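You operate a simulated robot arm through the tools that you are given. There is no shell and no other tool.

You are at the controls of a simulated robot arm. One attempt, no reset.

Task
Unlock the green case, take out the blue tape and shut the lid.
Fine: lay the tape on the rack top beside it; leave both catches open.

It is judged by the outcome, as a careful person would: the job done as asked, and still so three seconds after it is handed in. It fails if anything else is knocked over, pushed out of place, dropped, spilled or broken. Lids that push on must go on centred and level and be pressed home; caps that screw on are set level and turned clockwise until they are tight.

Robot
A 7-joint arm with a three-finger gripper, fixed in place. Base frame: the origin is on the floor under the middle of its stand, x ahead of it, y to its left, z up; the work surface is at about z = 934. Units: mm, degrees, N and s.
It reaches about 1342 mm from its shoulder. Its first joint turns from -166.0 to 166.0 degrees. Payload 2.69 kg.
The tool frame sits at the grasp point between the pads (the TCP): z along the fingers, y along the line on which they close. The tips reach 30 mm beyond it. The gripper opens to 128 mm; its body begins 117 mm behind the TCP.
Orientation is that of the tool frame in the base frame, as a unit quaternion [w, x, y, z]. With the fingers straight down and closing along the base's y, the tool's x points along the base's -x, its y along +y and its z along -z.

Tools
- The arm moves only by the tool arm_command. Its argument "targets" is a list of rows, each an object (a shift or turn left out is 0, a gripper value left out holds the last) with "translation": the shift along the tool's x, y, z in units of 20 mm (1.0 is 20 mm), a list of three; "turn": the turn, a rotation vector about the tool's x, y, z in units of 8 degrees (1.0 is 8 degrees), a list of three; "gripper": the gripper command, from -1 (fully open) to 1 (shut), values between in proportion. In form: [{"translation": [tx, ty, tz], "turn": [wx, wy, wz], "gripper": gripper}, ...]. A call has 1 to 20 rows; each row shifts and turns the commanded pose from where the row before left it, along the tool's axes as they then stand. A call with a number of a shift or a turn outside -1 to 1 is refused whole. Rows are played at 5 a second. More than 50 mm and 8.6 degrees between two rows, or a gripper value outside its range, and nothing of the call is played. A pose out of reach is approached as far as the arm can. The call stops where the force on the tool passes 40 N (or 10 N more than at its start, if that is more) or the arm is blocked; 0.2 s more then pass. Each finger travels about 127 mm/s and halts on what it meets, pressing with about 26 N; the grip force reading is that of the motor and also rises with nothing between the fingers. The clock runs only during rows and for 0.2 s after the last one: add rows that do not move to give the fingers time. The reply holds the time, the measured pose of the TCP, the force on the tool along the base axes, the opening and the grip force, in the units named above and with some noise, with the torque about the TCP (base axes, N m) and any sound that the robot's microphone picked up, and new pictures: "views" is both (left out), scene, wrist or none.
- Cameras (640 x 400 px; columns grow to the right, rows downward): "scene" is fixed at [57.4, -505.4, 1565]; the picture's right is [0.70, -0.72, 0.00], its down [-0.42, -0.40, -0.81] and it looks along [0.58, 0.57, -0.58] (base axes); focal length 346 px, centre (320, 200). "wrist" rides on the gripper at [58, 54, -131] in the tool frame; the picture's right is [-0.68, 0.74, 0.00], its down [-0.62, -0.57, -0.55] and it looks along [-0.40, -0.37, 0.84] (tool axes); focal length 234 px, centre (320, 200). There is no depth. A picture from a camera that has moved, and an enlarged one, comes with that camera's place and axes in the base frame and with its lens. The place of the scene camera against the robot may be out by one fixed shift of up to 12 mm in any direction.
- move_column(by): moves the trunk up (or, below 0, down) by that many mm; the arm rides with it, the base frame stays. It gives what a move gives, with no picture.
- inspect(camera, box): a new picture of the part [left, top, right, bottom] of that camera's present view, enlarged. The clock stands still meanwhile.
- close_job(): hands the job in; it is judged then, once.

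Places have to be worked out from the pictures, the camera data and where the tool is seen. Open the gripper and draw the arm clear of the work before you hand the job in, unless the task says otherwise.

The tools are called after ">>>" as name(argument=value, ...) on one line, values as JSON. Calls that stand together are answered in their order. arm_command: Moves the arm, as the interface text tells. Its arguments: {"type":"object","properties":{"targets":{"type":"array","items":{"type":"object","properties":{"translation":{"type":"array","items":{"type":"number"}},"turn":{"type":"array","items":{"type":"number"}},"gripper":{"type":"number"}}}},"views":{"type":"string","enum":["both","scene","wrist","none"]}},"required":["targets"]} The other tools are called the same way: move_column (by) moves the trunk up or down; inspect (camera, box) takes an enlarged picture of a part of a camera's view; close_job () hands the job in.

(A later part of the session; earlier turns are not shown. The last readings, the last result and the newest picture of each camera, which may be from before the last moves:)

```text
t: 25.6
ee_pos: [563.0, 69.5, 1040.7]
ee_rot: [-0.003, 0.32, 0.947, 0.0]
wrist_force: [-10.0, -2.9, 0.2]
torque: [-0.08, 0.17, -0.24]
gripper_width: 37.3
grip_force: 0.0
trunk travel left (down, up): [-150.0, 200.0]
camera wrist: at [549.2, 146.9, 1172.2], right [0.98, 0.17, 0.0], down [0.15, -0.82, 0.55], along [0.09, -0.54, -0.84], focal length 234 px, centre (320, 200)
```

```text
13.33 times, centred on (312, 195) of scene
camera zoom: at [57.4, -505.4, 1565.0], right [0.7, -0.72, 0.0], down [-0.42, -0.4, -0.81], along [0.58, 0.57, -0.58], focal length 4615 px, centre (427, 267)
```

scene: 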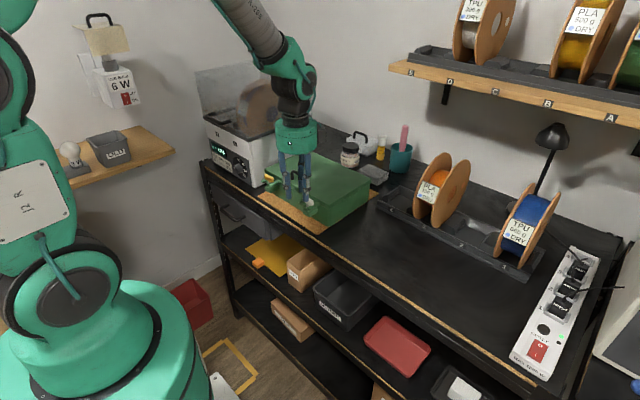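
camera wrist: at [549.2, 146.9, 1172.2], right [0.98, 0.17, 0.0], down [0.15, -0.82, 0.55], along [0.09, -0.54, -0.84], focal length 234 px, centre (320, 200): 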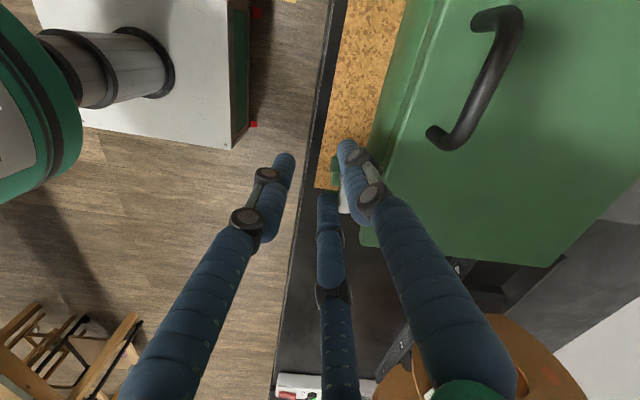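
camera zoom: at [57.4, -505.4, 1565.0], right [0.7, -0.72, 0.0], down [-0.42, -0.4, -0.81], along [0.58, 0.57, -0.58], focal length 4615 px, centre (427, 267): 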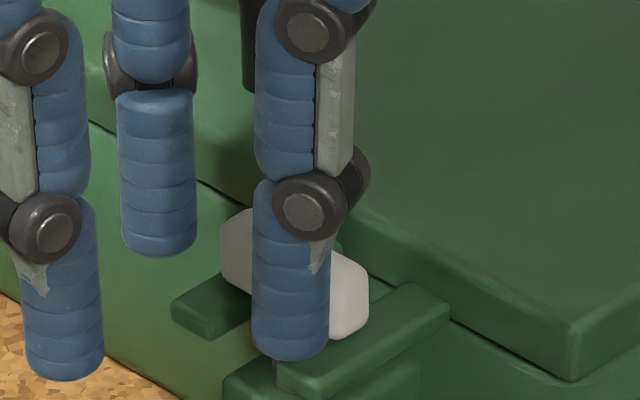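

The case slid about 3 mm under the one-sided push and the bar did not turn. I need a balanced couple, with fingers on both sides of the bar. I'll back off, rise, and yaw to −30° so finger C can go into the gap behind the bar with A and B in front; from there both turn directions are in range.

>>> arm_command(targets=[{"translation": [0.32, -0.24, 0]}, {"translation": [0.2, -0.15, -0.7]}, {"translation": [0, 0, -0.8], "gripper": 0.64}, {"turn": [0, 0, -0.935]}, {"turn": [0, 0, -0.935]}, {"turn": [0, 0, -0.935]}, {"turn": [0, 0, -0.935]}, {"turn": [0, 0, -0.935]}, {"turn": [0, 0, -0.935]}, {"turn": [0, 0, -0.935]}, {"turn": [0, 0, -0.935]}, {"turn": [0, 0, -0.935]}, {}])

>>> inspect(camera="wrist", box=[260, 70, 420, 190])

>>> inspect(camera="scene", box=[250, 150, 346, 210])

```text
t: 28.4
ee_pos: [549.5, 70.2, 1071.2]
ee_rot: [-0.001, -0.259, 0.966, 0.001]
wrist_force: [0.0, 0.5, 0.4]
torque: [0.01, 0.0, 0.01]
gripper_width: 23.0
grip_force: 0.0
trunk travel left (down, up): [-150.0, 200.0]
camera wrist: at [473.1, 86.3, 1202.6], right [0.22, 0.98, 0.0], down [0.82, -0.18, 0.55], along [0.53, -0.12, -0.84], focal length 234 px, centre (320, 200)
```

scene: 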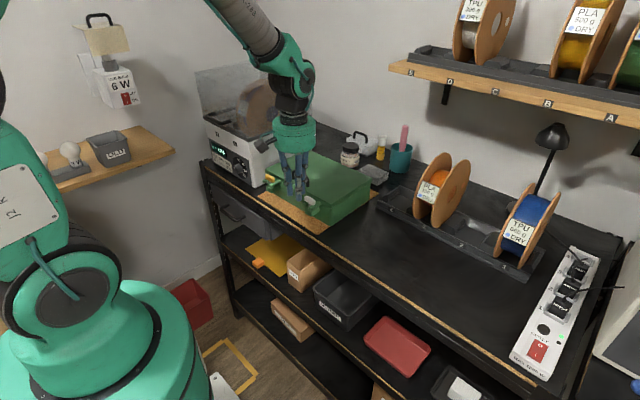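
wrist: 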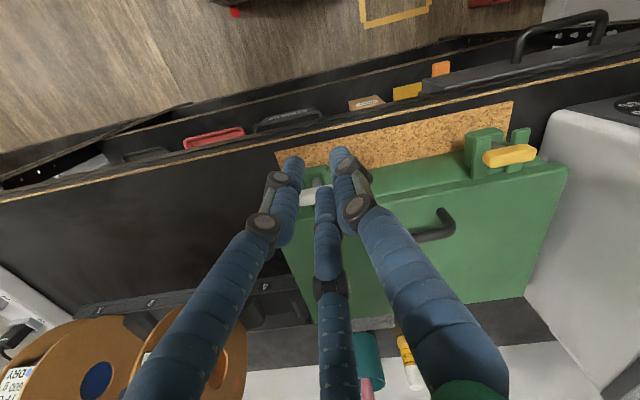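

```text
3.33 times, centred on (340, 130) of wrist
camera zoom: at [473.1, 86.3, 1202.6], right [0.22, 0.98, 0.0], down [0.82, -0.18, 0.55], along [0.53, -0.12, -0.84], focal length 781 px, centre (253, 433)
```

zoom: 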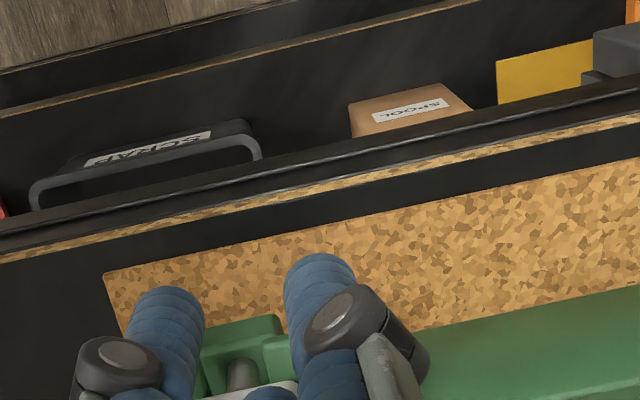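

```text
6.67 times, centred on (298, 180) of scene
camera zoom: at [57.4, -505.4, 1565.0], right [0.7, -0.72, 0.0], down [-0.42, -0.4, -0.81], along [0.58, 0.57, -0.58], focal length 2308 px, centre (467, 333)
```

zoom: 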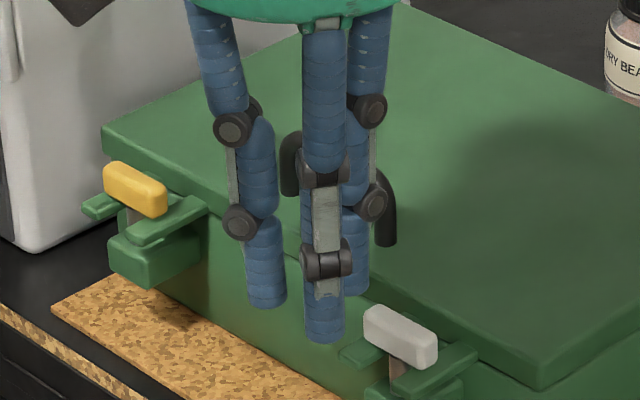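

The case has shifted about 3–5 mm away from me and skewed about 1°. I need the fresh bar position, so I move the tool above the lid edge where the camera looks down on the white catch unobstructed.

>>> arm_command(targets=[{"translation": [-0.7125, -0.53, -0.1]}, {"translation": [-0.7125, -0.53, -0.1]}, {"translation": [-0.7125, -0.53, 0]}, {"translation": [-0.7125, -0.53, 0]}, {}], views="wrist")

>>> inspect(camera="wrist", box=[260, 80, 372, 150])

```text
t: 29.6
ee_pos: [622.2, 62.4, 1074.1]
ee_rot: [-0.002, -0.258, 0.966, 0.0]
wrist_force: [1.0, 0.9, -0.3]
torque: [-0.04, 0.02, 0.04]
gripper_width: 22.9
grip_force: 0.0
trunk travel left (down, up): [-150.0, 200.0]
camera wrist: at [544.3, 78.2, 1206.5], right [0.22, 0.98, 0.0], down [0.82, -0.18, 0.54], along [0.53, -0.12, -0.84], focal length 234 px, centre (320, 200)
```

wrist: 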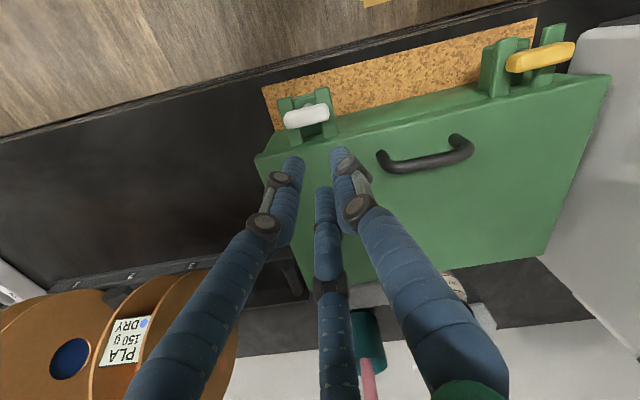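

```text
5.71 times, centred on (316, 115) of wrist
camera zoom: at [544.3, 78.2, 1206.5], right [0.22, 0.98, 0.0], down [0.82, -0.18, 0.54], along [0.53, -0.12, -0.84], focal length 1338 px, centre (343, 686)
```

zoom: 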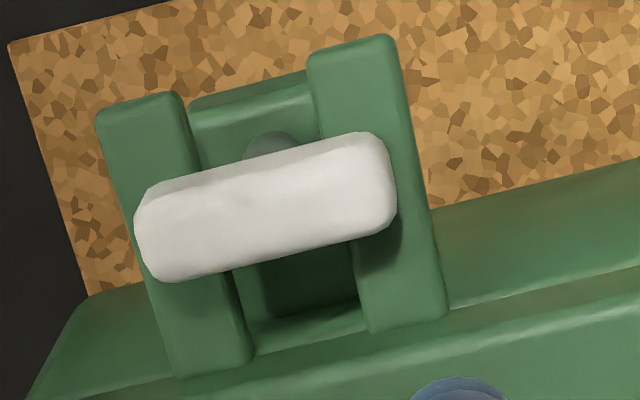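

Clear view: bar centre now about (586, 58), back face near 591.5, lid face near 608.5, with the case skewed about 1.2°. I position the three-finger grip over the bar (C toward the gap) with tips just above the bar top, to check alignment.

>>> arm_command(targets=[{"translation": [0.64, 0.284, 0], "turn": [0, 0, -0.15], "gripper": 0.625}, {"translation": [0.64, 0.284, 0]}, {"translation": [0.64, 0.284, 0.4]}, {"translation": [0, 0, 0.5]}, {}], views="both")

>>> inspect(camera="wrist", box=[260, 120, 388, 210])

>>> inspect(camera="scene", box=[280, 170, 344, 210])

```text
t: 30.8
ee_pos: [578.9, 55.5, 1056.3]
ee_rot: [-0.002, -0.267, 0.964, 0.001]
wrist_force: [0.2, -0.5, -0.3]
torque: [-0.03, 0.01, -0.01]
gripper_width: 24.0
grip_force: 0.1
trunk travel left (down, up): [-150.0, 200.0]
camera wrist: at [501.7, 71.1, 1188.0], right [0.2, 0.98, 0.0], down [0.82, -0.17, 0.54], along [0.53, -0.11, -0.84], focal length 234 px, centre (320, 200)
```

scene: 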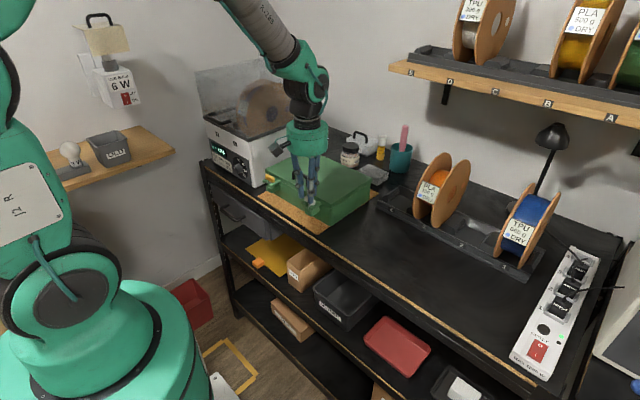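
wrist: 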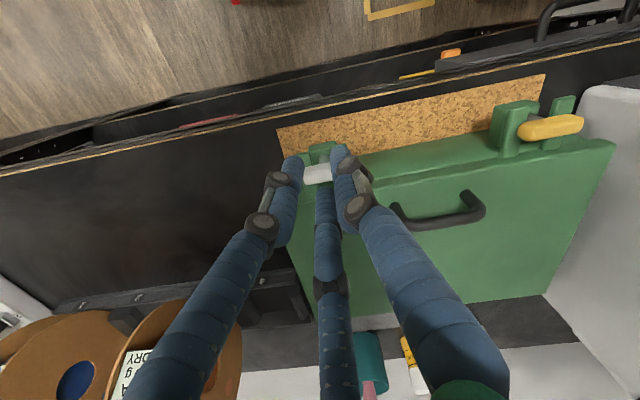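

```text
4.44 times, centred on (324, 165) of wrist
camera zoom: at [501.7, 71.1, 1188.0], right [0.2, 0.98, 0.0], down [0.82, -0.17, 0.54], along [0.53, -0.11, -0.84], focal length 1041 px, centre (302, 356)
```

zoom: 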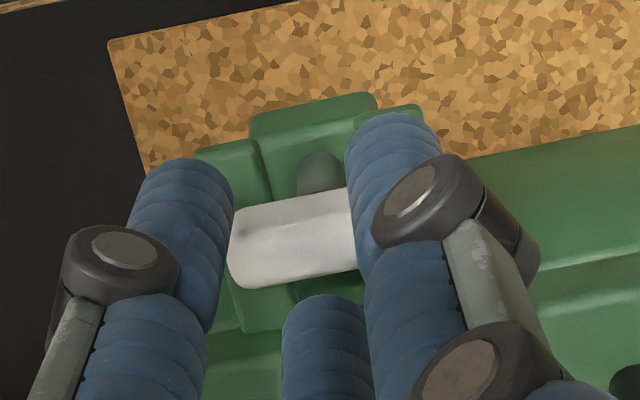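

```text
10.00 times, centred on (312, 190) of scene
camera zoom: at [57.4, -505.4, 1565.0], right [0.7, -0.72, 0.0], down [-0.42, -0.4, -0.81], along [0.58, 0.57, -0.58], focal length 3461 px, centre (400, 300)
```

zoom: 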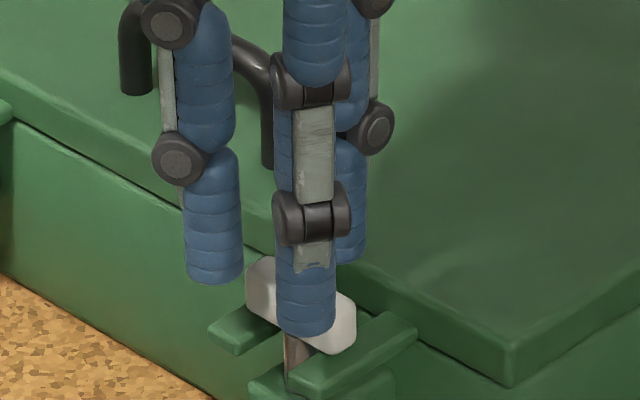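

Alignment is close; the tool just needs about 2.5 mm more +y and 1.6 mm more +x. I correct that and lower slowly, with C into the gap and A and B in front.

>>> arm_command(targets=[{"translation": [-0.133, 0.066, 0]}, {"translation": [0, 0, 0.25]}, {"translation": [0, 0, 0.25]}, {"translation": [0, 0, 0.21]}, {}], views="wrist")

>>> inspect(camera="wrist", box=[260, 120, 388, 210])

```text
t: 32.0
ee_pos: [580.5, 58.9, 1041.8]
ee_rot: [-0.002, -0.268, 0.963, 0.0]
wrist_force: [1.0, 0.1, 0.2]
torque: [0.04, -0.03, -0.01]
gripper_width: 24.7
grip_force: 0.3
trunk travel left (down, up): [-150.0, 200.0]
camera wrist: at [503.0, 73.8, 1174.1], right [0.2, 0.98, 0.0], down [0.82, -0.17, 0.54], along [0.53, -0.11, -0.84], focal length 234 px, centre (320, 200)
```

wrist: 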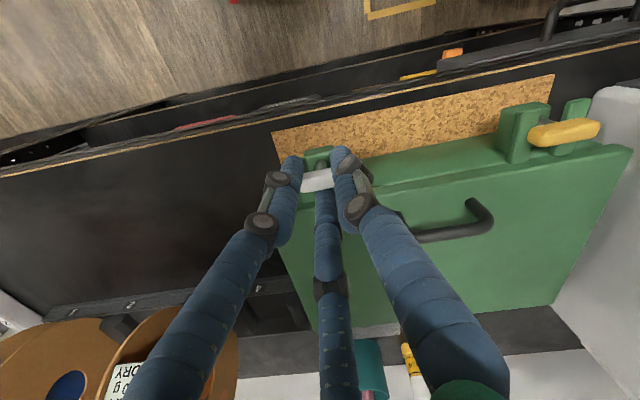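

```text
4.44 times, centred on (324, 165) of wrist
camera zoom: at [503.0, 73.8, 1174.1], right [0.2, 0.98, 0.0], down [0.82, -0.17, 0.54], along [0.53, -0.11, -0.84], focal length 1041 px, centre (302, 356)
```

zoom: 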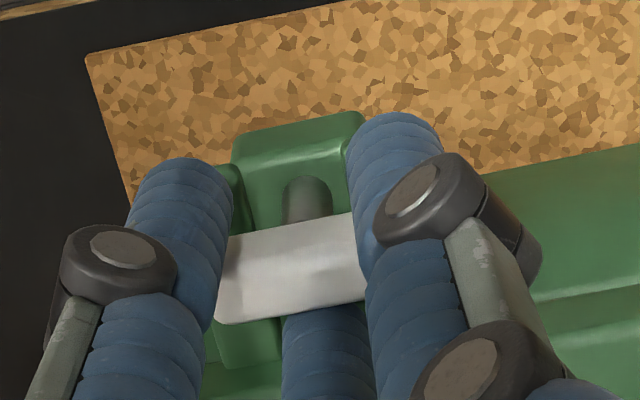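

C is in the gap behind the bar and A/B are in front, with almost no force. I close the grip on the bar.

>>> arm_command(targets=[{"gripper": 0.72}, {"gripper": 0.8}, {"gripper": 1}, {}, {}], views="wrist")

>>> inspect(camera="wrist", box=[260, 120, 388, 210])

```text
t: 33.2
ee_pos: [580.9, 58.7, 1042.5]
ee_rot: [-0.002, -0.268, 0.963, 0.0]
wrist_force: [9.7, 1.7, 1.7]
torque: [0.04, -0.29, -0.05]
gripper_width: 20.7
grip_force: 26.4
trunk travel left (down, up): [-150.0, 200.0]
camera wrist: at [503.8, 73.9, 1174.3], right [0.2, 0.98, 0.0], down [0.82, -0.17, 0.55], along [0.53, -0.11, -0.84], focal length 234 px, centre (320, 200)
```

wrist: 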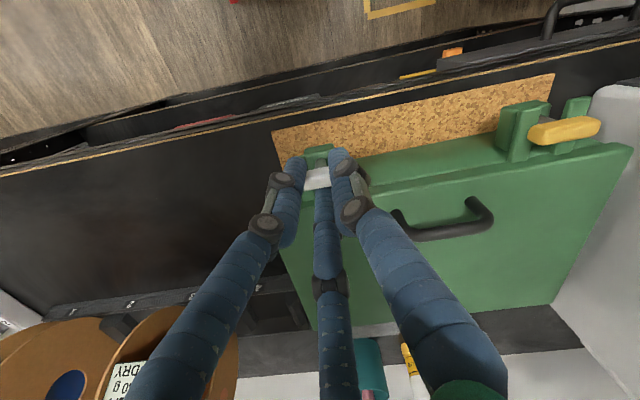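

```text
4.44 times, centred on (324, 165) of wrist
camera zoom: at [503.8, 73.9, 1174.3], right [0.2, 0.98, 0.0], down [0.82, -0.17, 0.55], along [0.53, -0.11, -0.84], focal length 1041 px, centre (302, 356)
```

zoom: 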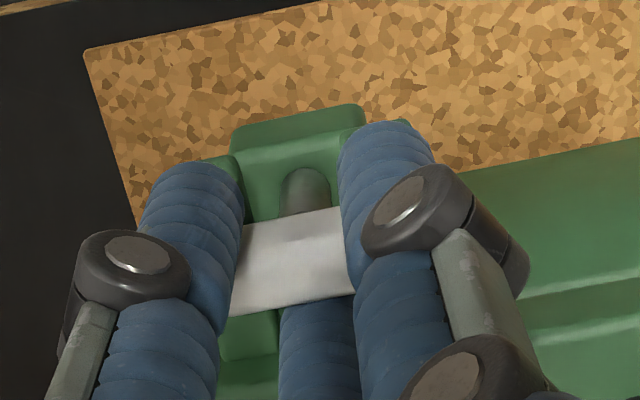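

The bar is gripped (width 20.7), with about 10 N pulling on C, so I shift the tool about 1.5 mm +x to balance the three fingers.

>>> arm_command(targets=[{"translation": [-0.043, -0.026, 0]}, {"translation": [-0.021, -0.013, 0]}, {}, {}], views="none")

```text
t: 34.2
ee_pos: [582.5, 59.2, 1042.8]
ee_rot: [-0.001, -0.269, 0.963, 0.0]
wrist_force: [-3.8, 0.1, 12.4]
torque: [-0.02, 0.02, -0.06]
gripper_width: 20.6
grip_force: 26.4
trunk travel left (down, up): [-150.0, 200.0]
```

Now a small torque test: 8° counter-clockwise about the shank axis with the bar gripped.

>>> arm_command(targets=[{"translation": [0.0082, -0.0146, 0], "turn": [0, 0, -0.5]}, {"translation": [0.0082, -0.0146, 0], "turn": [0, 0, -0.5]}, {}], views="wrist")

>>> inspect(camera="wrist", box=[260, 120, 388, 210])

```text
t: 35.0
ee_pos: [581.2, 59.1, 1042.7]
ee_rot: [-0.002, -0.335, 0.942, 0.001]
wrist_force: [-9.9, 0.8, 7.9]
torque: [0.1, 0.12, -1.15]
gripper_width: 22.7
grip_force: 26.3
trunk travel left (down, up): [-150.0, 200.0]
camera wrist: at [502.1, 62.3, 1174.1], right [0.06, 1.0, 0.0], down [0.84, -0.05, 0.54], along [0.54, -0.03, -0.84], focal length 234 px, centre (320, 200)
```

wrist: 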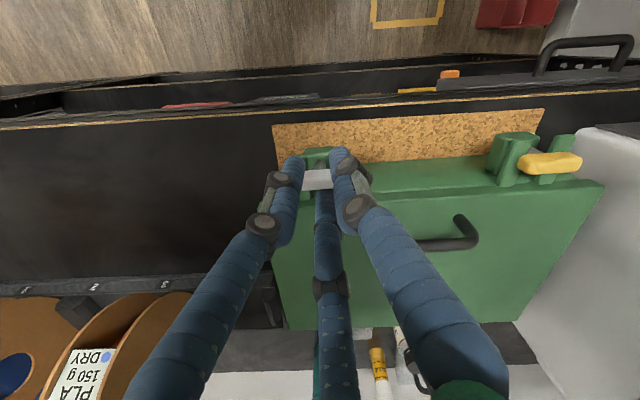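

```text
4.44 times, centred on (324, 165) of wrist
camera zoom: at [502.1, 62.3, 1174.1], right [0.06, 1.0, 0.0], down [0.84, -0.05, 0.54], along [0.54, -0.03, -0.84], focal length 1041 px, centre (302, 356)
```

zoom: 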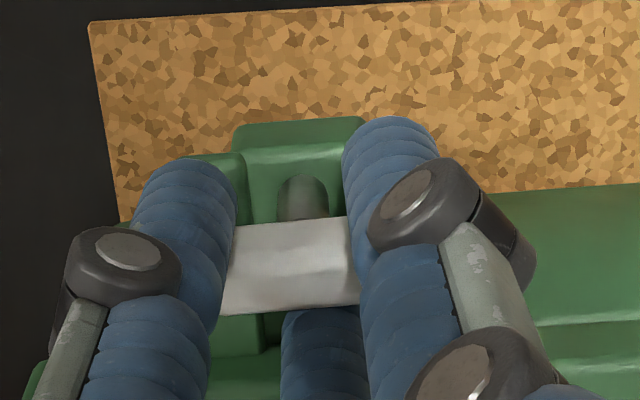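

A reaction of −1.15 N·m with no movement means counter-clockwise is against a stop. I go back to neutral and try clockwise the same way.

>>> arm_command(targets=[{"translation": [-0.0082, 0.0146, 0], "turn": [0, 0, 0.5]}, {"translation": [-0.0082, 0.0146, 0], "turn": [0, 0, 0.5]}, {}], views="none")

>>> arm_command(targets=[{"translation": [-0.0082, 0.0146, 0], "turn": [0, 0, 0.5]}, {"translation": [-0.0082, 0.0146, 0], "turn": [0, 0, 0.5]}, {}], views="wrist")

>>> inspect(camera="wrist", box=[260, 120, 388, 210])

```text
t: 35.8
ee_pos: [581.8, 57.9, 1042.1]
ee_rot: [-0.003, -0.268, 0.963, 0.0]
wrist_force: [-0.7, -3.8, -3.1]
torque: [-0.4, 0.0, -0.01]
gripper_width: 20.7
grip_force: 25.8
trunk travel left (down, up): [-150.0, 200.0]
```

```text
t: 36.6
ee_pos: [581.4, 58.5, 1041.4]
ee_rot: [-0.003, -0.2, 0.98, 0.0]
wrist_force: [0.7, -4.1, -5.2]
torque: [0.03, -0.06, -0.02]
gripper_width: 20.5
grip_force: 25.9
trunk travel left (down, up): [-150.0, 200.0]
camera wrist: at [507.8, 85.3, 1173.8], right [0.33, 0.94, 0.0], down [0.79, -0.28, 0.54], along [0.51, -0.18, -0.84], focal length 234 px, centre (320, 200)
```

wrist: 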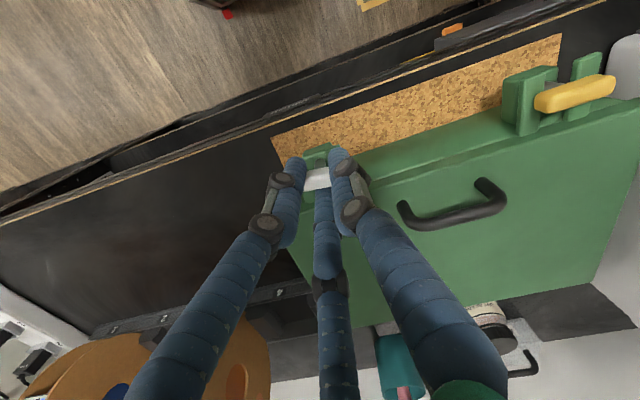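

```text
4.44 times, centred on (324, 165) of wrist
camera zoom: at [507.8, 85.3, 1173.8], right [0.33, 0.94, 0.0], down [0.79, -0.28, 0.54], along [0.51, -0.18, -0.84], focal length 1041 px, centre (302, 356)
```

zoom: 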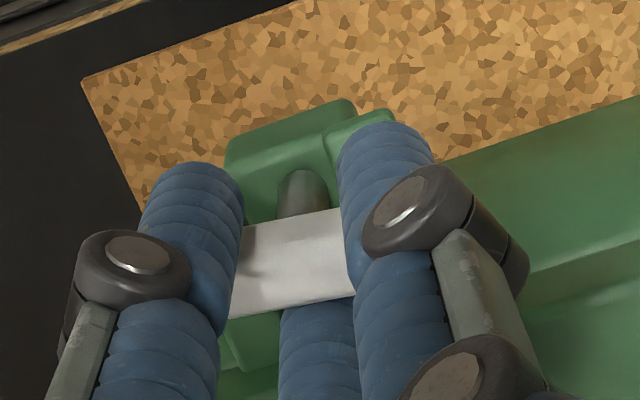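

Clockwise turns freely, and the bar follows the tool with no torque. I continue clockwise about the shank axis in stages.

>>> arm_command(targets=[{"translation": [-0.0174, 0.0262, 0], "turn": [0, 0, 0.9375]}, {"translation": [-0.0174, 0.0262, 0], "turn": [0, 0, 0.9375]}, {"translation": [-0.0174, 0.0262, 0], "turn": [0, 0, 0.9375]}, {"translation": [-0.0174, 0.0262, 0], "turn": [0, 0, 0.9375]}, {}], views="none")

>>> arm_command(targets=[{"translation": [-0.0174, 0.0262, 0], "turn": [0, 0, 0.9375]}, {"translation": [-0.0174, 0.0262, 0], "turn": [0, 0, 0.9375]}, {"translation": [-0.0174, 0.0262, 0], "turn": [0, 0, 0.9375]}, {}], views="both")

>>> inspect(camera="wrist", box=[260, 120, 388, 210])

```text
t: 37.8
ee_pos: [584.0, 61.4, 1041.3]
ee_rot: [-0.003, 0.061, 0.998, 0.0]
wrist_force: [-0.7, -0.6, -9.6]
torque: [0.22, -0.17, 0.05]
gripper_width: 20.5
grip_force: 25.8
trunk travel left (down, up): [-150.0, 200.0]
```

```text
t: 38.8
ee_pos: [584.9, 63.0, 1042.6]
ee_rot: [-0.001, 0.255, 0.967, 0.0]
wrist_force: [3.8, 2.2, -9.5]
torque: [0.38, -0.65, 0.01]
gripper_width: 20.7
grip_force: 25.6
trunk travel left (down, up): [-150.0, 200.0]
camera wrist: at [560.5, 137.9, 1173.8], right [0.95, 0.31, 0.0], down [0.26, -0.8, 0.55], along [0.17, -0.52, -0.84], focal length 234 px, centre (320, 200)
```

scene: 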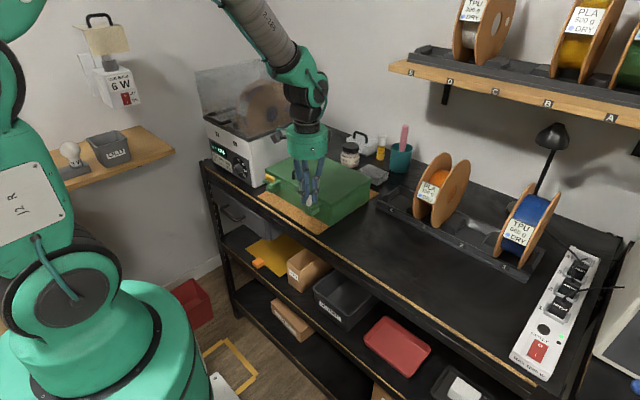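
wrist: 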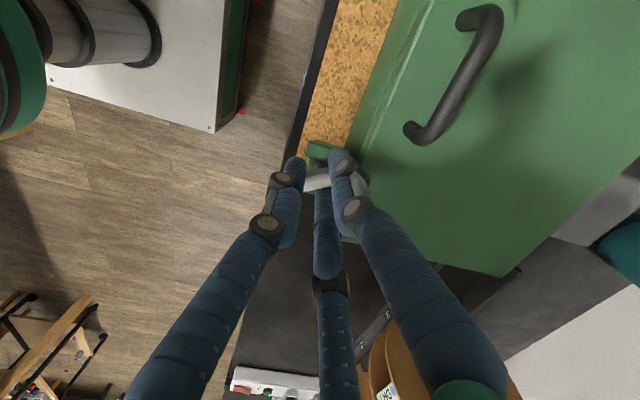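

```text
4.44 times, centred on (324, 165) of wrist
camera zoom: at [560.5, 137.9, 1173.8], right [0.95, 0.31, 0.0], down [0.26, -0.8, 0.55], along [0.17, -0.52, -0.84], focal length 1041 px, centre (302, 356)
```

zoom: 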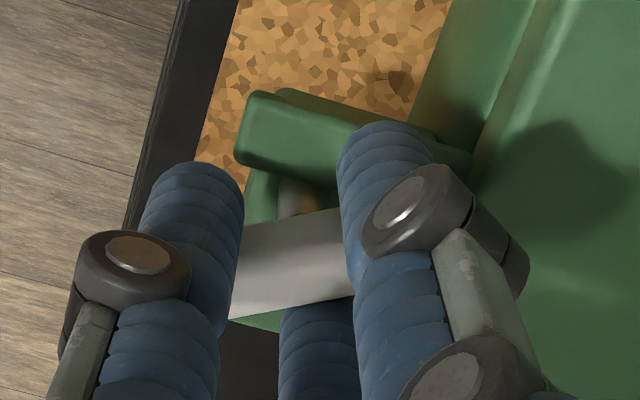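

60° turned with low torque. I continue another 15°, then finish the remainder in small steps while watching the forces near the lid.

>>> arm_command(targets=[{"translation": [-0.0174, 0.0262, 0], "turn": [0, 0, 0.9375]}, {"translation": [-0.0174, 0.0262, 0], "turn": [0, 0, 0.9375]}, {}], views="none")

>>> arm_command(targets=[{"translation": [-0.0093, 0.014, 0], "turn": [0, 0, 0.5]}, {"translation": [-0.0093, 0.014, 0], "turn": [0, 0, 0.5]}, {}], views="wrist")

>>> inspect(camera="wrist", box=[260, 120, 388, 210])

```text
t: 39.6
ee_pos: [585.1, 64.4, 1041.5]
ee_rot: [-0.002, 0.378, 0.926, -0.001]
wrist_force: [3.4, 0.5, -7.4]
torque: [0.17, -0.79, 0.01]
gripper_width: 20.8
grip_force: 25.8
trunk travel left (down, up): [-150.0, 200.0]
```

```text
t: 40.4
ee_pos: [585.8, 63.4, 1041.7]
ee_rot: [-0.002, 0.442, 0.897, 0.0]
wrist_force: [0.6, -1.6, -7.5]
torque: [0.07, -0.66, -0.04]
gripper_width: 20.4
grip_force: 26.6
trunk travel left (down, up): [-150.0, 200.0]
camera wrist: at [593.4, 142.1, 1173.6], right [1.0, -0.09, 0.0], down [-0.07, -0.83, 0.55], along [-0.05, -0.55, -0.84], focal length 234 px, centre (320, 200)
```

wrist: 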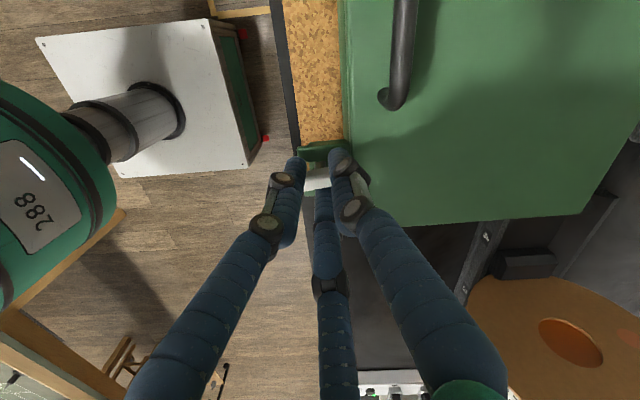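

```text
4.44 times, centred on (324, 165) of wrist
camera zoom: at [593.4, 142.1, 1173.6], right [1.0, -0.09, 0.0], down [-0.07, -0.83, 0.55], along [-0.05, -0.55, -0.84], focal length 1041 px, centre (302, 356)
```

zoom: 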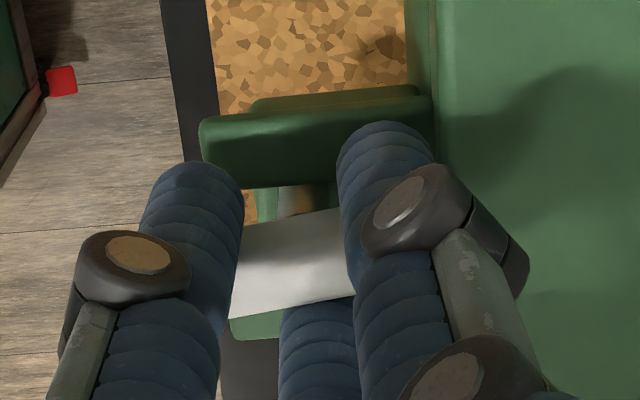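

>>> arm_command(targets=[{"translation": [-0.0093, 0.014, 0], "turn": [0, 0, 0.5]}, {"translation": [-0.0093, 0.014, 0], "turn": [0, 0, 0.5]}, {}], views="none")

```text
t: 41.2
ee_pos: [585.4, 65.0, 1043.3]
ee_rot: [-0.003, 0.503, 0.864, -0.001]
wrist_force: [-4.8, -1.6, -3.3]
torque: [-0.16, 0.77, 0.69]
gripper_width: 20.6
grip_force: 25.4
trunk travel left (down, up): [-150.0, 200.0]
```

A +0.69 N·m reaction at about 91° means the catch has reached its open stop. I open the fingers slightly and lift straight up, then look.

>>> arm_command(targets=[{"turn": [0, 0, -0.15], "gripper": 0.66}, {"gripper": 0.63}, {}, {"translation": [0, 0, -0.4]}, {"translation": [0, 0, -0.8]}, {"translation": [0, 0, -1]}, {}], views="both")

>>> inspect(camera="scene", box=[250, 150, 346, 210])

```text
t: 42.8
ee_pos: [587.5, 64.5, 1087.3]
ee_rot: [-0.001, 0.493, 0.87, -0.001]
wrist_force: [-0.3, -0.1, 1.4]
torque: [0.01, -0.05, 0.0]
gripper_width: 23.6
grip_force: 0.1
trunk travel left (down, up): [-150.0, 200.0]
camera wrist: at [603.5, 140.6, 1217.6], right [0.98, -0.2, 0.0], down [-0.17, -0.82, 0.55], along [-0.12, -0.54, -0.84], focal length 234 px, centre (320, 200)
```

scene: 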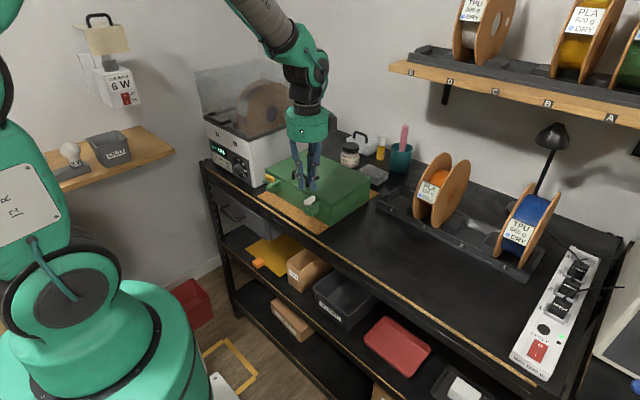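
wrist: 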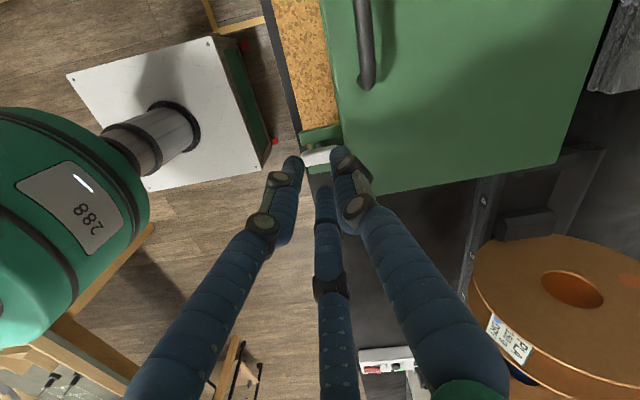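

```text
6.67 times, centred on (298, 180) of scene
camera zoom: at [57.4, -505.4, 1565.0], right [0.7, -0.72, 0.0], down [-0.42, -0.4, -0.81], along [0.58, 0.57, -0.58], focal length 2308 px, centre (467, 333)
```

zoom: 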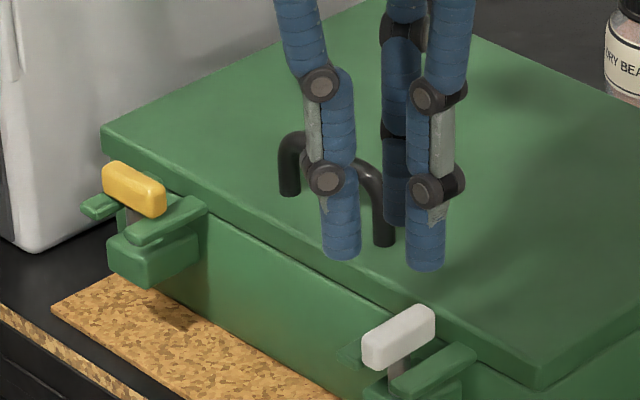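

The white catch is open, its bar now across, aligned with the slot. Next I rotate to yaw −30° at a safe height and move over to look down on the yellow catch.

>>> arm_command(targets=[{"translation": [0, 0, -0.1], "turn": [0, 0, -0.928]}, {"translation": [0, 0, -0.1], "turn": [0, 0, -0.928]}, {"translation": [0, 0, -0.1], "turn": [0, 0, -0.928]}, {"translation": [0, 0, -0.1], "turn": [0, 0, -0.928]}, {"translation": [0, 0, -0.1], "turn": [0, 0, -0.928]}, {"translation": [0, 0, -0.1], "turn": [0, 0, -0.928]}, {"translation": [0, 0, -0.1], "turn": [0, 0, -0.928]}, {"translation": [0, 0, -0.1], "turn": [0, 0, -0.928]}, {"translation": [0, 0, -0.1], "turn": [0, 0, -0.928]}, {"turn": [0, 0, -0.928]}, {"turn": [0, 0, -0.928]}, {"turn": [0, 0, -0.928]}, {"translation": [-0.787, 0.87, 0]}, {"translation": [-0.787, 0.87, 0]}, {"translation": [-0.787, 0.87, 0]}, {"translation": [-0.787, 0.87, 0]}, {"translation": [-0.787, 0.87, 0]}, {"translation": [-0.787, 0.87, 0]}, {"translation": [-0.787, 0.87, 0]}, {}], views="both")

>>> inspect(camera="wrist", box=[256, 60, 384, 140])

```text
t: 47.0
ee_pos: [622.6, 225.1, 1103.3]
ee_rot: [-0.003, -0.257, 0.966, 0.0]
wrist_force: [-0.3, -0.9, -0.9]
torque: [-0.02, -0.01, -0.03]
gripper_width: 23.4
grip_force: 0.1
trunk travel left (down, up): [-150.0, 200.0]
camera wrist: at [544.8, 242.1, 1235.7], right [0.22, 0.98, 0.0], down [0.82, -0.18, 0.55], along [0.53, -0.12, -0.84], focal length 234 px, centre (320, 200)
```

scene: 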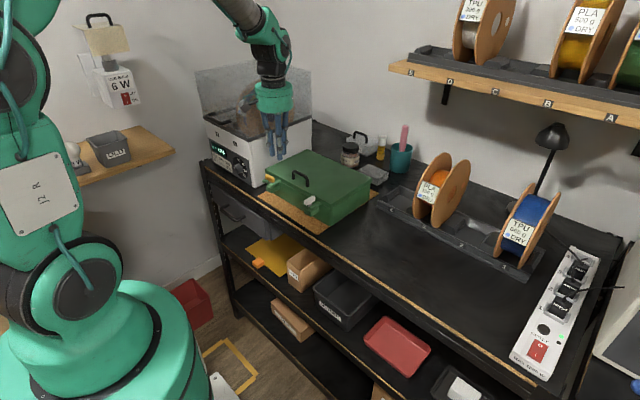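
wrist: 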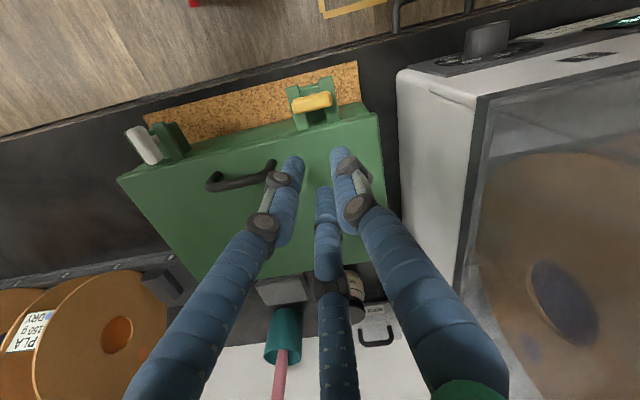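

```text
5.00 times, centred on (320, 100) of wrist
camera zoom: at [544.8, 242.1, 1235.7], right [0.22, 0.98, 0.0], down [0.82, -0.18, 0.55], along [0.53, -0.12, -0.84], focal length 1171 px, centre (320, 700)
```

zoom: 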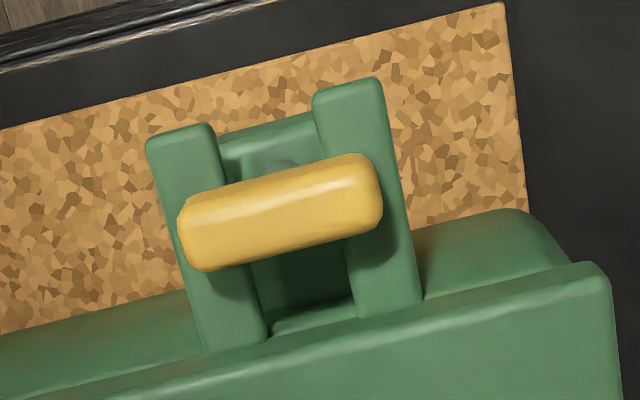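

The yellow bar centre is about (582.2, 226.7), still lying across the prongs. I move the three-finger grip over it the same way and stop just above for a check.

>>> arm_command(targets=[{"translation": [0.65, 0.404, 0], "gripper": 0.62}, {"translation": [0.65, 0.404, 0]}, {"translation": [0.65, 0.404, 0]}, {"turn": [0, 0, -0.19]}, {"translation": [0, 0, 0.79]}, {"translation": [0, 0, 0.79]}, {"translation": [0, 0, 0.785]}, {}], views="wrist")

>>> inspect(camera="wrist", box=[260, 120, 388, 210])

```text
t: 48.8
ee_pos: [575.9, 225.8, 1056.7]
ee_rot: [-0.002, -0.27, 0.963, 0.001]
wrist_force: [-0.6, 0.2, -0.4]
torque: [0.0, 0.01, -0.02]
gripper_width: 24.1
grip_force: 0.0
trunk travel left (down, up): [-150.0, 200.0]
camera wrist: at [498.1, 240.6, 1189.1], right [0.19, 0.98, 0.0], down [0.82, -0.16, 0.55], along [0.53, -0.11, -0.84], focal length 234 px, centre (320, 200)
```

wrist: 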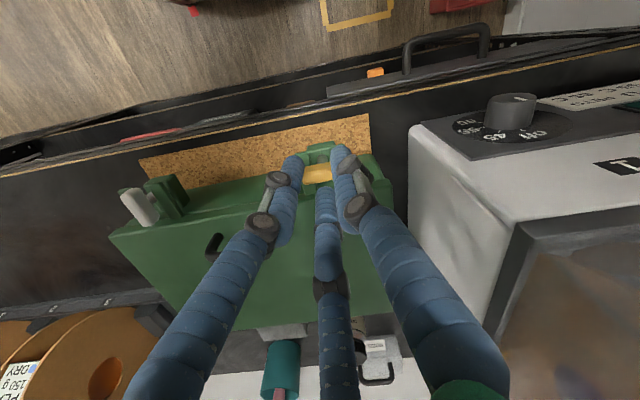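

```text
4.44 times, centred on (324, 165) of wrist
camera zoom: at [498.1, 240.6, 1189.1], right [0.19, 0.98, 0.0], down [0.82, -0.16, 0.55], along [0.53, -0.11, -0.84], focal length 1041 px, centre (302, 356)
```

zoom: 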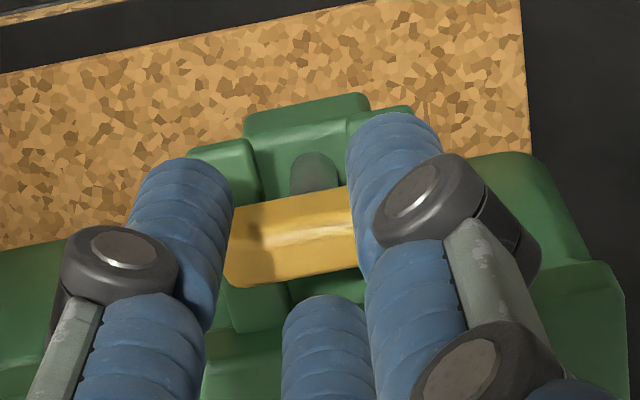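

Nearly aligned. I make a small correction, lower around the yellow bar and close the grip.

>>> arm_command(targets=[{"translation": [-0.095, 0.012, 0]}, {"translation": [0, 0, 0.25]}, {"translation": [0, 0, 0.25]}, {"translation": [0, 0, 0.23]}, {}], views="wrist")

>>> inspect(camera="wrist", box=[260, 120, 388, 210])

```text
t: 50.0
ee_pos: [577.2, 226.6, 1042.3]
ee_rot: [-0.001, -0.27, 0.963, 0.0]
wrist_force: [16.8, -3.1, 17.3]
torque: [-0.1, -0.57, -0.01]
gripper_width: 38.8
grip_force: 7.7
trunk travel left (down, up): [-150.0, 200.0]
camera wrist: at [500.2, 241.5, 1174.5], right [0.19, 0.98, 0.0], down [0.82, -0.16, 0.55], along [0.54, -0.11, -0.84], focal length 234 px, centre (320, 200)
```

wrist: 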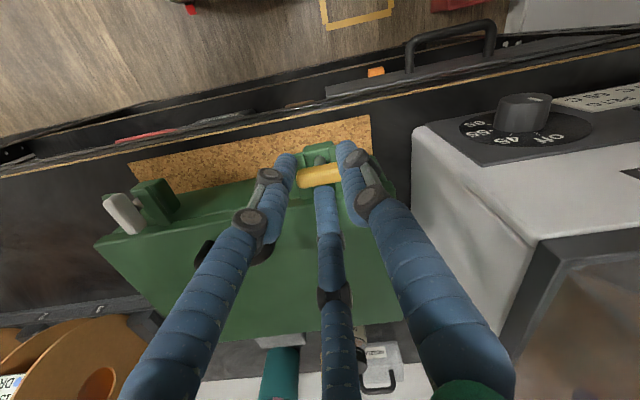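

```text
4.44 times, centred on (324, 165) of wrist
camera zoom: at [500.2, 241.5, 1174.5], right [0.19, 0.98, 0.0], down [0.82, -0.16, 0.55], along [0.54, -0.11, -0.84], focal length 1041 px, centre (302, 356)
```

zoom: 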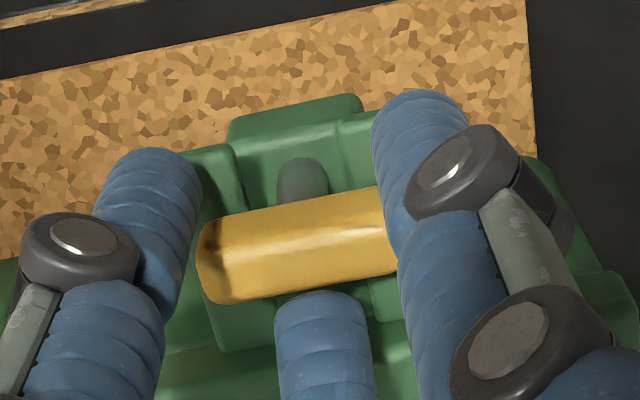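

C caught on the bar's back edge and was pushed outward, so the bar sits a bit farther than I judged. I lift, reset the opening and look again.

>>> arm_command(targets=[{"translation": [0, 0, -0.5]}, {"translation": [0, 0, -0.4], "gripper": 0.62}, {}, {}], views="wrist")

>>> inspect(camera="wrist", box=[260, 120, 388, 210])

>>> inspect(camera="scene", box=[250, 150, 346, 210])

```text
t: 51.0
ee_pos: [577.9, 227.3, 1059.5]
ee_rot: [-0.002, -0.271, 0.963, 0.001]
wrist_force: [-0.1, 0.7, -0.3]
torque: [0.02, 0.02, 0.01]
gripper_width: 24.3
grip_force: 0.0
trunk travel left (down, up): [-150.0, 200.0]
camera wrist: at [499.4, 241.6, 1191.6], right [0.19, 0.98, 0.0], down [0.82, -0.16, 0.54], along [0.53, -0.11, -0.84], focal length 234 px, centre (320, 200)
```

wrist: 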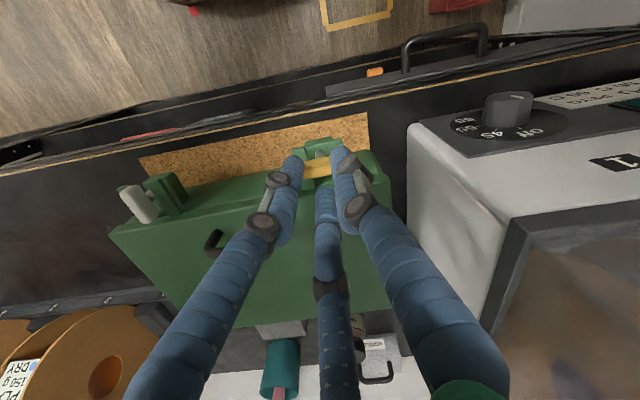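

```text
4.44 times, centred on (324, 165) of wrist
camera zoom: at [499.4, 241.6, 1191.6], right [0.19, 0.98, 0.0], down [0.82, -0.16, 0.54], along [0.53, -0.11, -0.84], focal length 1041 px, centre (302, 356)
```

zoom: 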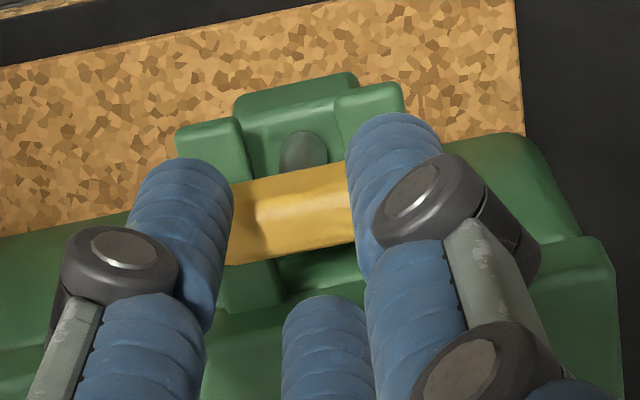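

```text
6.67 times, centred on (298, 180) of scene
camera zoom: at [57.4, -505.4, 1565.0], right [0.7, -0.72, 0.0], down [-0.42, -0.4, -0.81], along [0.58, 0.57, -0.58], focal length 2308 px, centre (467, 333)
```

zoom: 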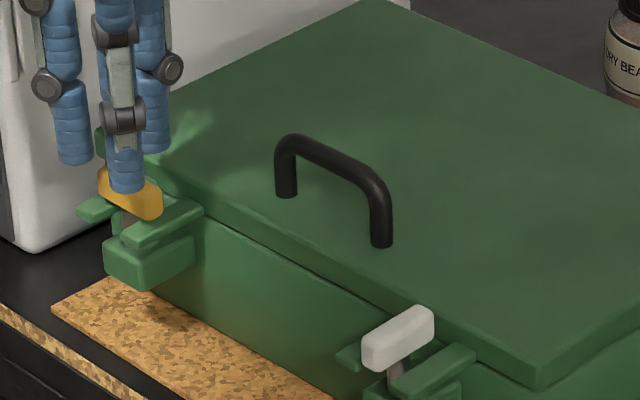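

The bar is now better centred between the fingers, with C clearly behind it. I lower again at this position.

>>> arm_command(targets=[{"translation": [0, 0, 0.3]}, {"translation": [0, 0, 0.3]}, {"translation": [0, 0, 0.26]}, {}], views="wrist")

>>> inspect(camera="wrist", box=[260, 120, 388, 210])

```text
t: 51.8
ee_pos: [580.4, 228.6, 1050.5]
ee_rot: [0.001, -0.271, 0.963, 0.001]
wrist_force: [-1.0, 0.4, -0.3]
torque: [0.01, 0.0, -0.03]
gripper_width: 2.4
grip_force: 26.0
trunk travel left (down, up): [-150.0, 200.0]
stopped in row 3: the force on the tool passed its limit at 51 N (the readings are from after the stop); the commanded pose is now the measured one
camera wrist: at [501.4, 242.5, 1180.9], right [0.19, 0.98, 0.0], down [0.82, -0.16, 0.55], along [0.54, -0.1, -0.84], focal length 234 px, centre (320, 200)
```

wrist: 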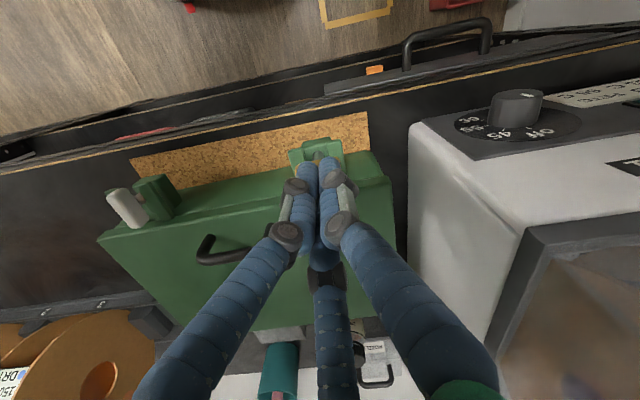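

```text
4.44 times, centred on (324, 165) of wrist
camera zoom: at [501.4, 242.5, 1180.9], right [0.19, 0.98, 0.0], down [0.82, -0.16, 0.55], along [0.54, -0.1, -0.84], focal length 1041 px, centre (302, 356)
```

zoom: 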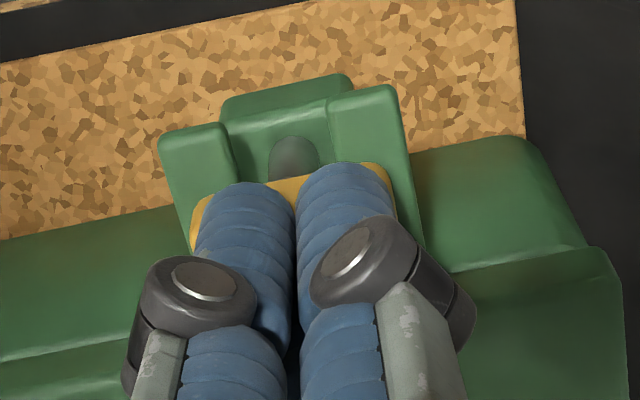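

The call stopped at 51 N and the fingers ended squeezed together on top of the bar. I lift straight up, reopen, and check the state of the case.

>>> arm_command(targets=[{"translation": [0, 0, -0.5]}, {"translation": [0, 0, -0.7], "gripper": 0.62}, {"translation": [0, 0, -0.7]}, {}, {}], views="both")

>>> inspect(camera="scene", box=[200, 110, 440, 260])

>>> inspect(camera="scene", box=[250, 150, 346, 210])

```text
t: 53.0
ee_pos: [578.0, 227.5, 1086.8]
ee_rot: [0.002, -0.27, 0.963, 0.001]
wrist_force: [0.7, -0.2, 0.5]
torque: [0.0, 0.0, -0.01]
gripper_width: 23.9
grip_force: 0.0
trunk travel left (down, up): [-150.0, 200.0]
camera wrist: at [500.6, 241.9, 1218.8], right [0.19, 0.98, 0.0], down [0.82, -0.16, 0.55], along [0.54, -0.1, -0.84], focal length 234 px, centre (320, 200)
```

scene: 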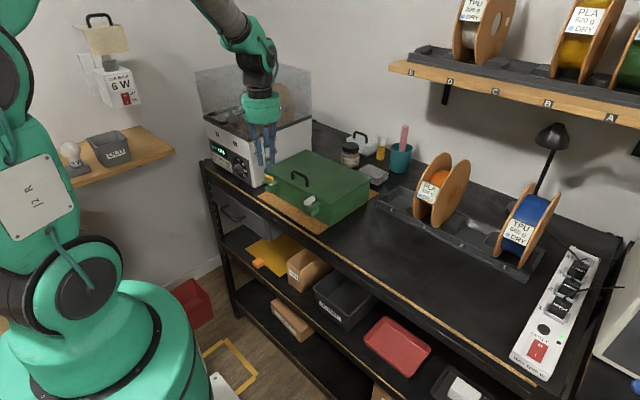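
wrist: 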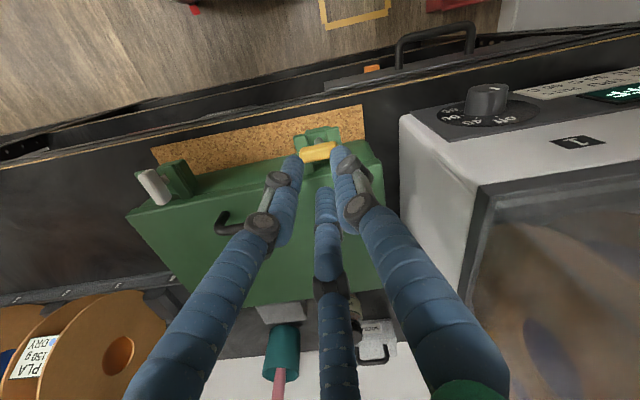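

```text
2.67 times, centred on (320, 185) of scene
camera zoom: at [57.4, -505.4, 1565.0], right [0.7, -0.72, 0.0], down [-0.42, -0.4, -0.81], along [0.58, 0.57, -0.58], focal length 923 px, centre (320, 240)
```

zoom: 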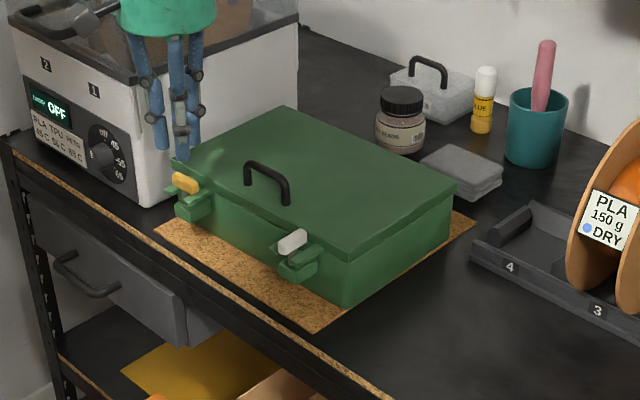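

```text
6.67 times, centred on (298, 180) of scene
camera zoom: at [57.4, -505.4, 1565.0], right [0.7, -0.72, 0.0], down [-0.42, -0.4, -0.81], along [0.58, 0.57, -0.58], focal length 2308 px, centre (467, 333)
```

zoom: 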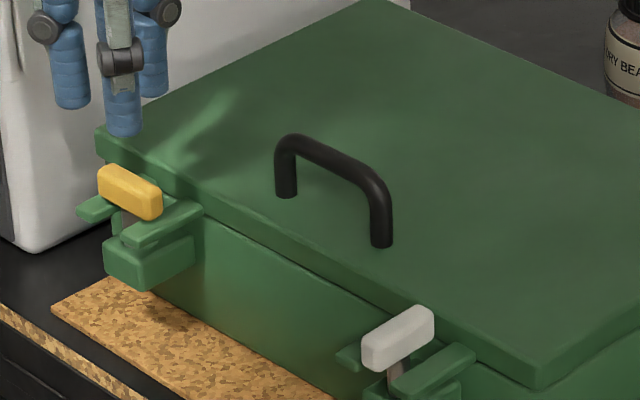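

The case is fine and still near its original place. I go back to the overhead view of the yellow catch to measure it more carefully.

>>> arm_command(targets=[{"translation": [-0.605, -0.417, -0.4]}, {"translation": [-0.605, -0.417, -0.4]}, {"translation": [-0.605, -0.417, 0]}, {}, {}], views="wrist")

>>> inspect(camera="wrist", box=[272, 75, 352, 125])

```text
t: 54.1
ee_pos: [622.8, 224.9, 1104.1]
ee_rot: [0.001, -0.271, 0.963, 0.001]
wrist_force: [-0.1, 0.0, 0.0]
torque: [0.02, -0.04, -0.01]
gripper_width: 24.3
grip_force: 0.0
trunk travel left (down, up): [-150.0, 200.0]
camera wrist: at [544.7, 239.8, 1235.1], right [0.19, 0.98, 0.0], down [0.82, -0.16, 0.55], along [0.54, -0.1, -0.84], focal length 234 px, centre (320, 200)
```

wrist: 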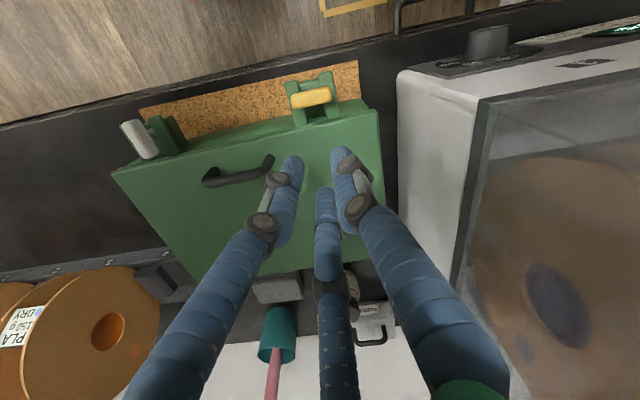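

```text
8.00 times, centred on (312, 100) of wrist
camera zoom: at [544.7, 239.8, 1235.1], right [0.19, 0.98, 0.0], down [0.82, -0.16, 0.55], along [0.54, -0.1, -0.84], focal length 1873 px, centre (384, 1000)
```

zoom: 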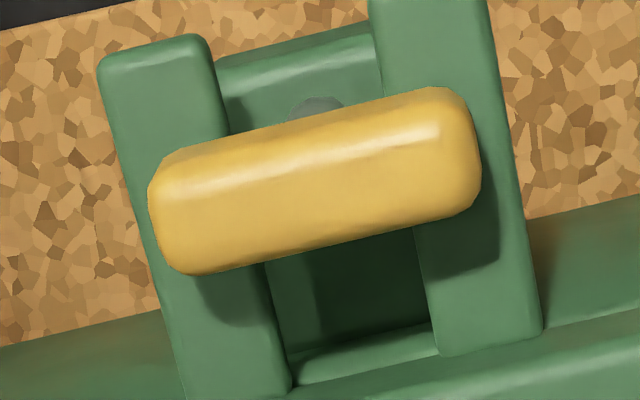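

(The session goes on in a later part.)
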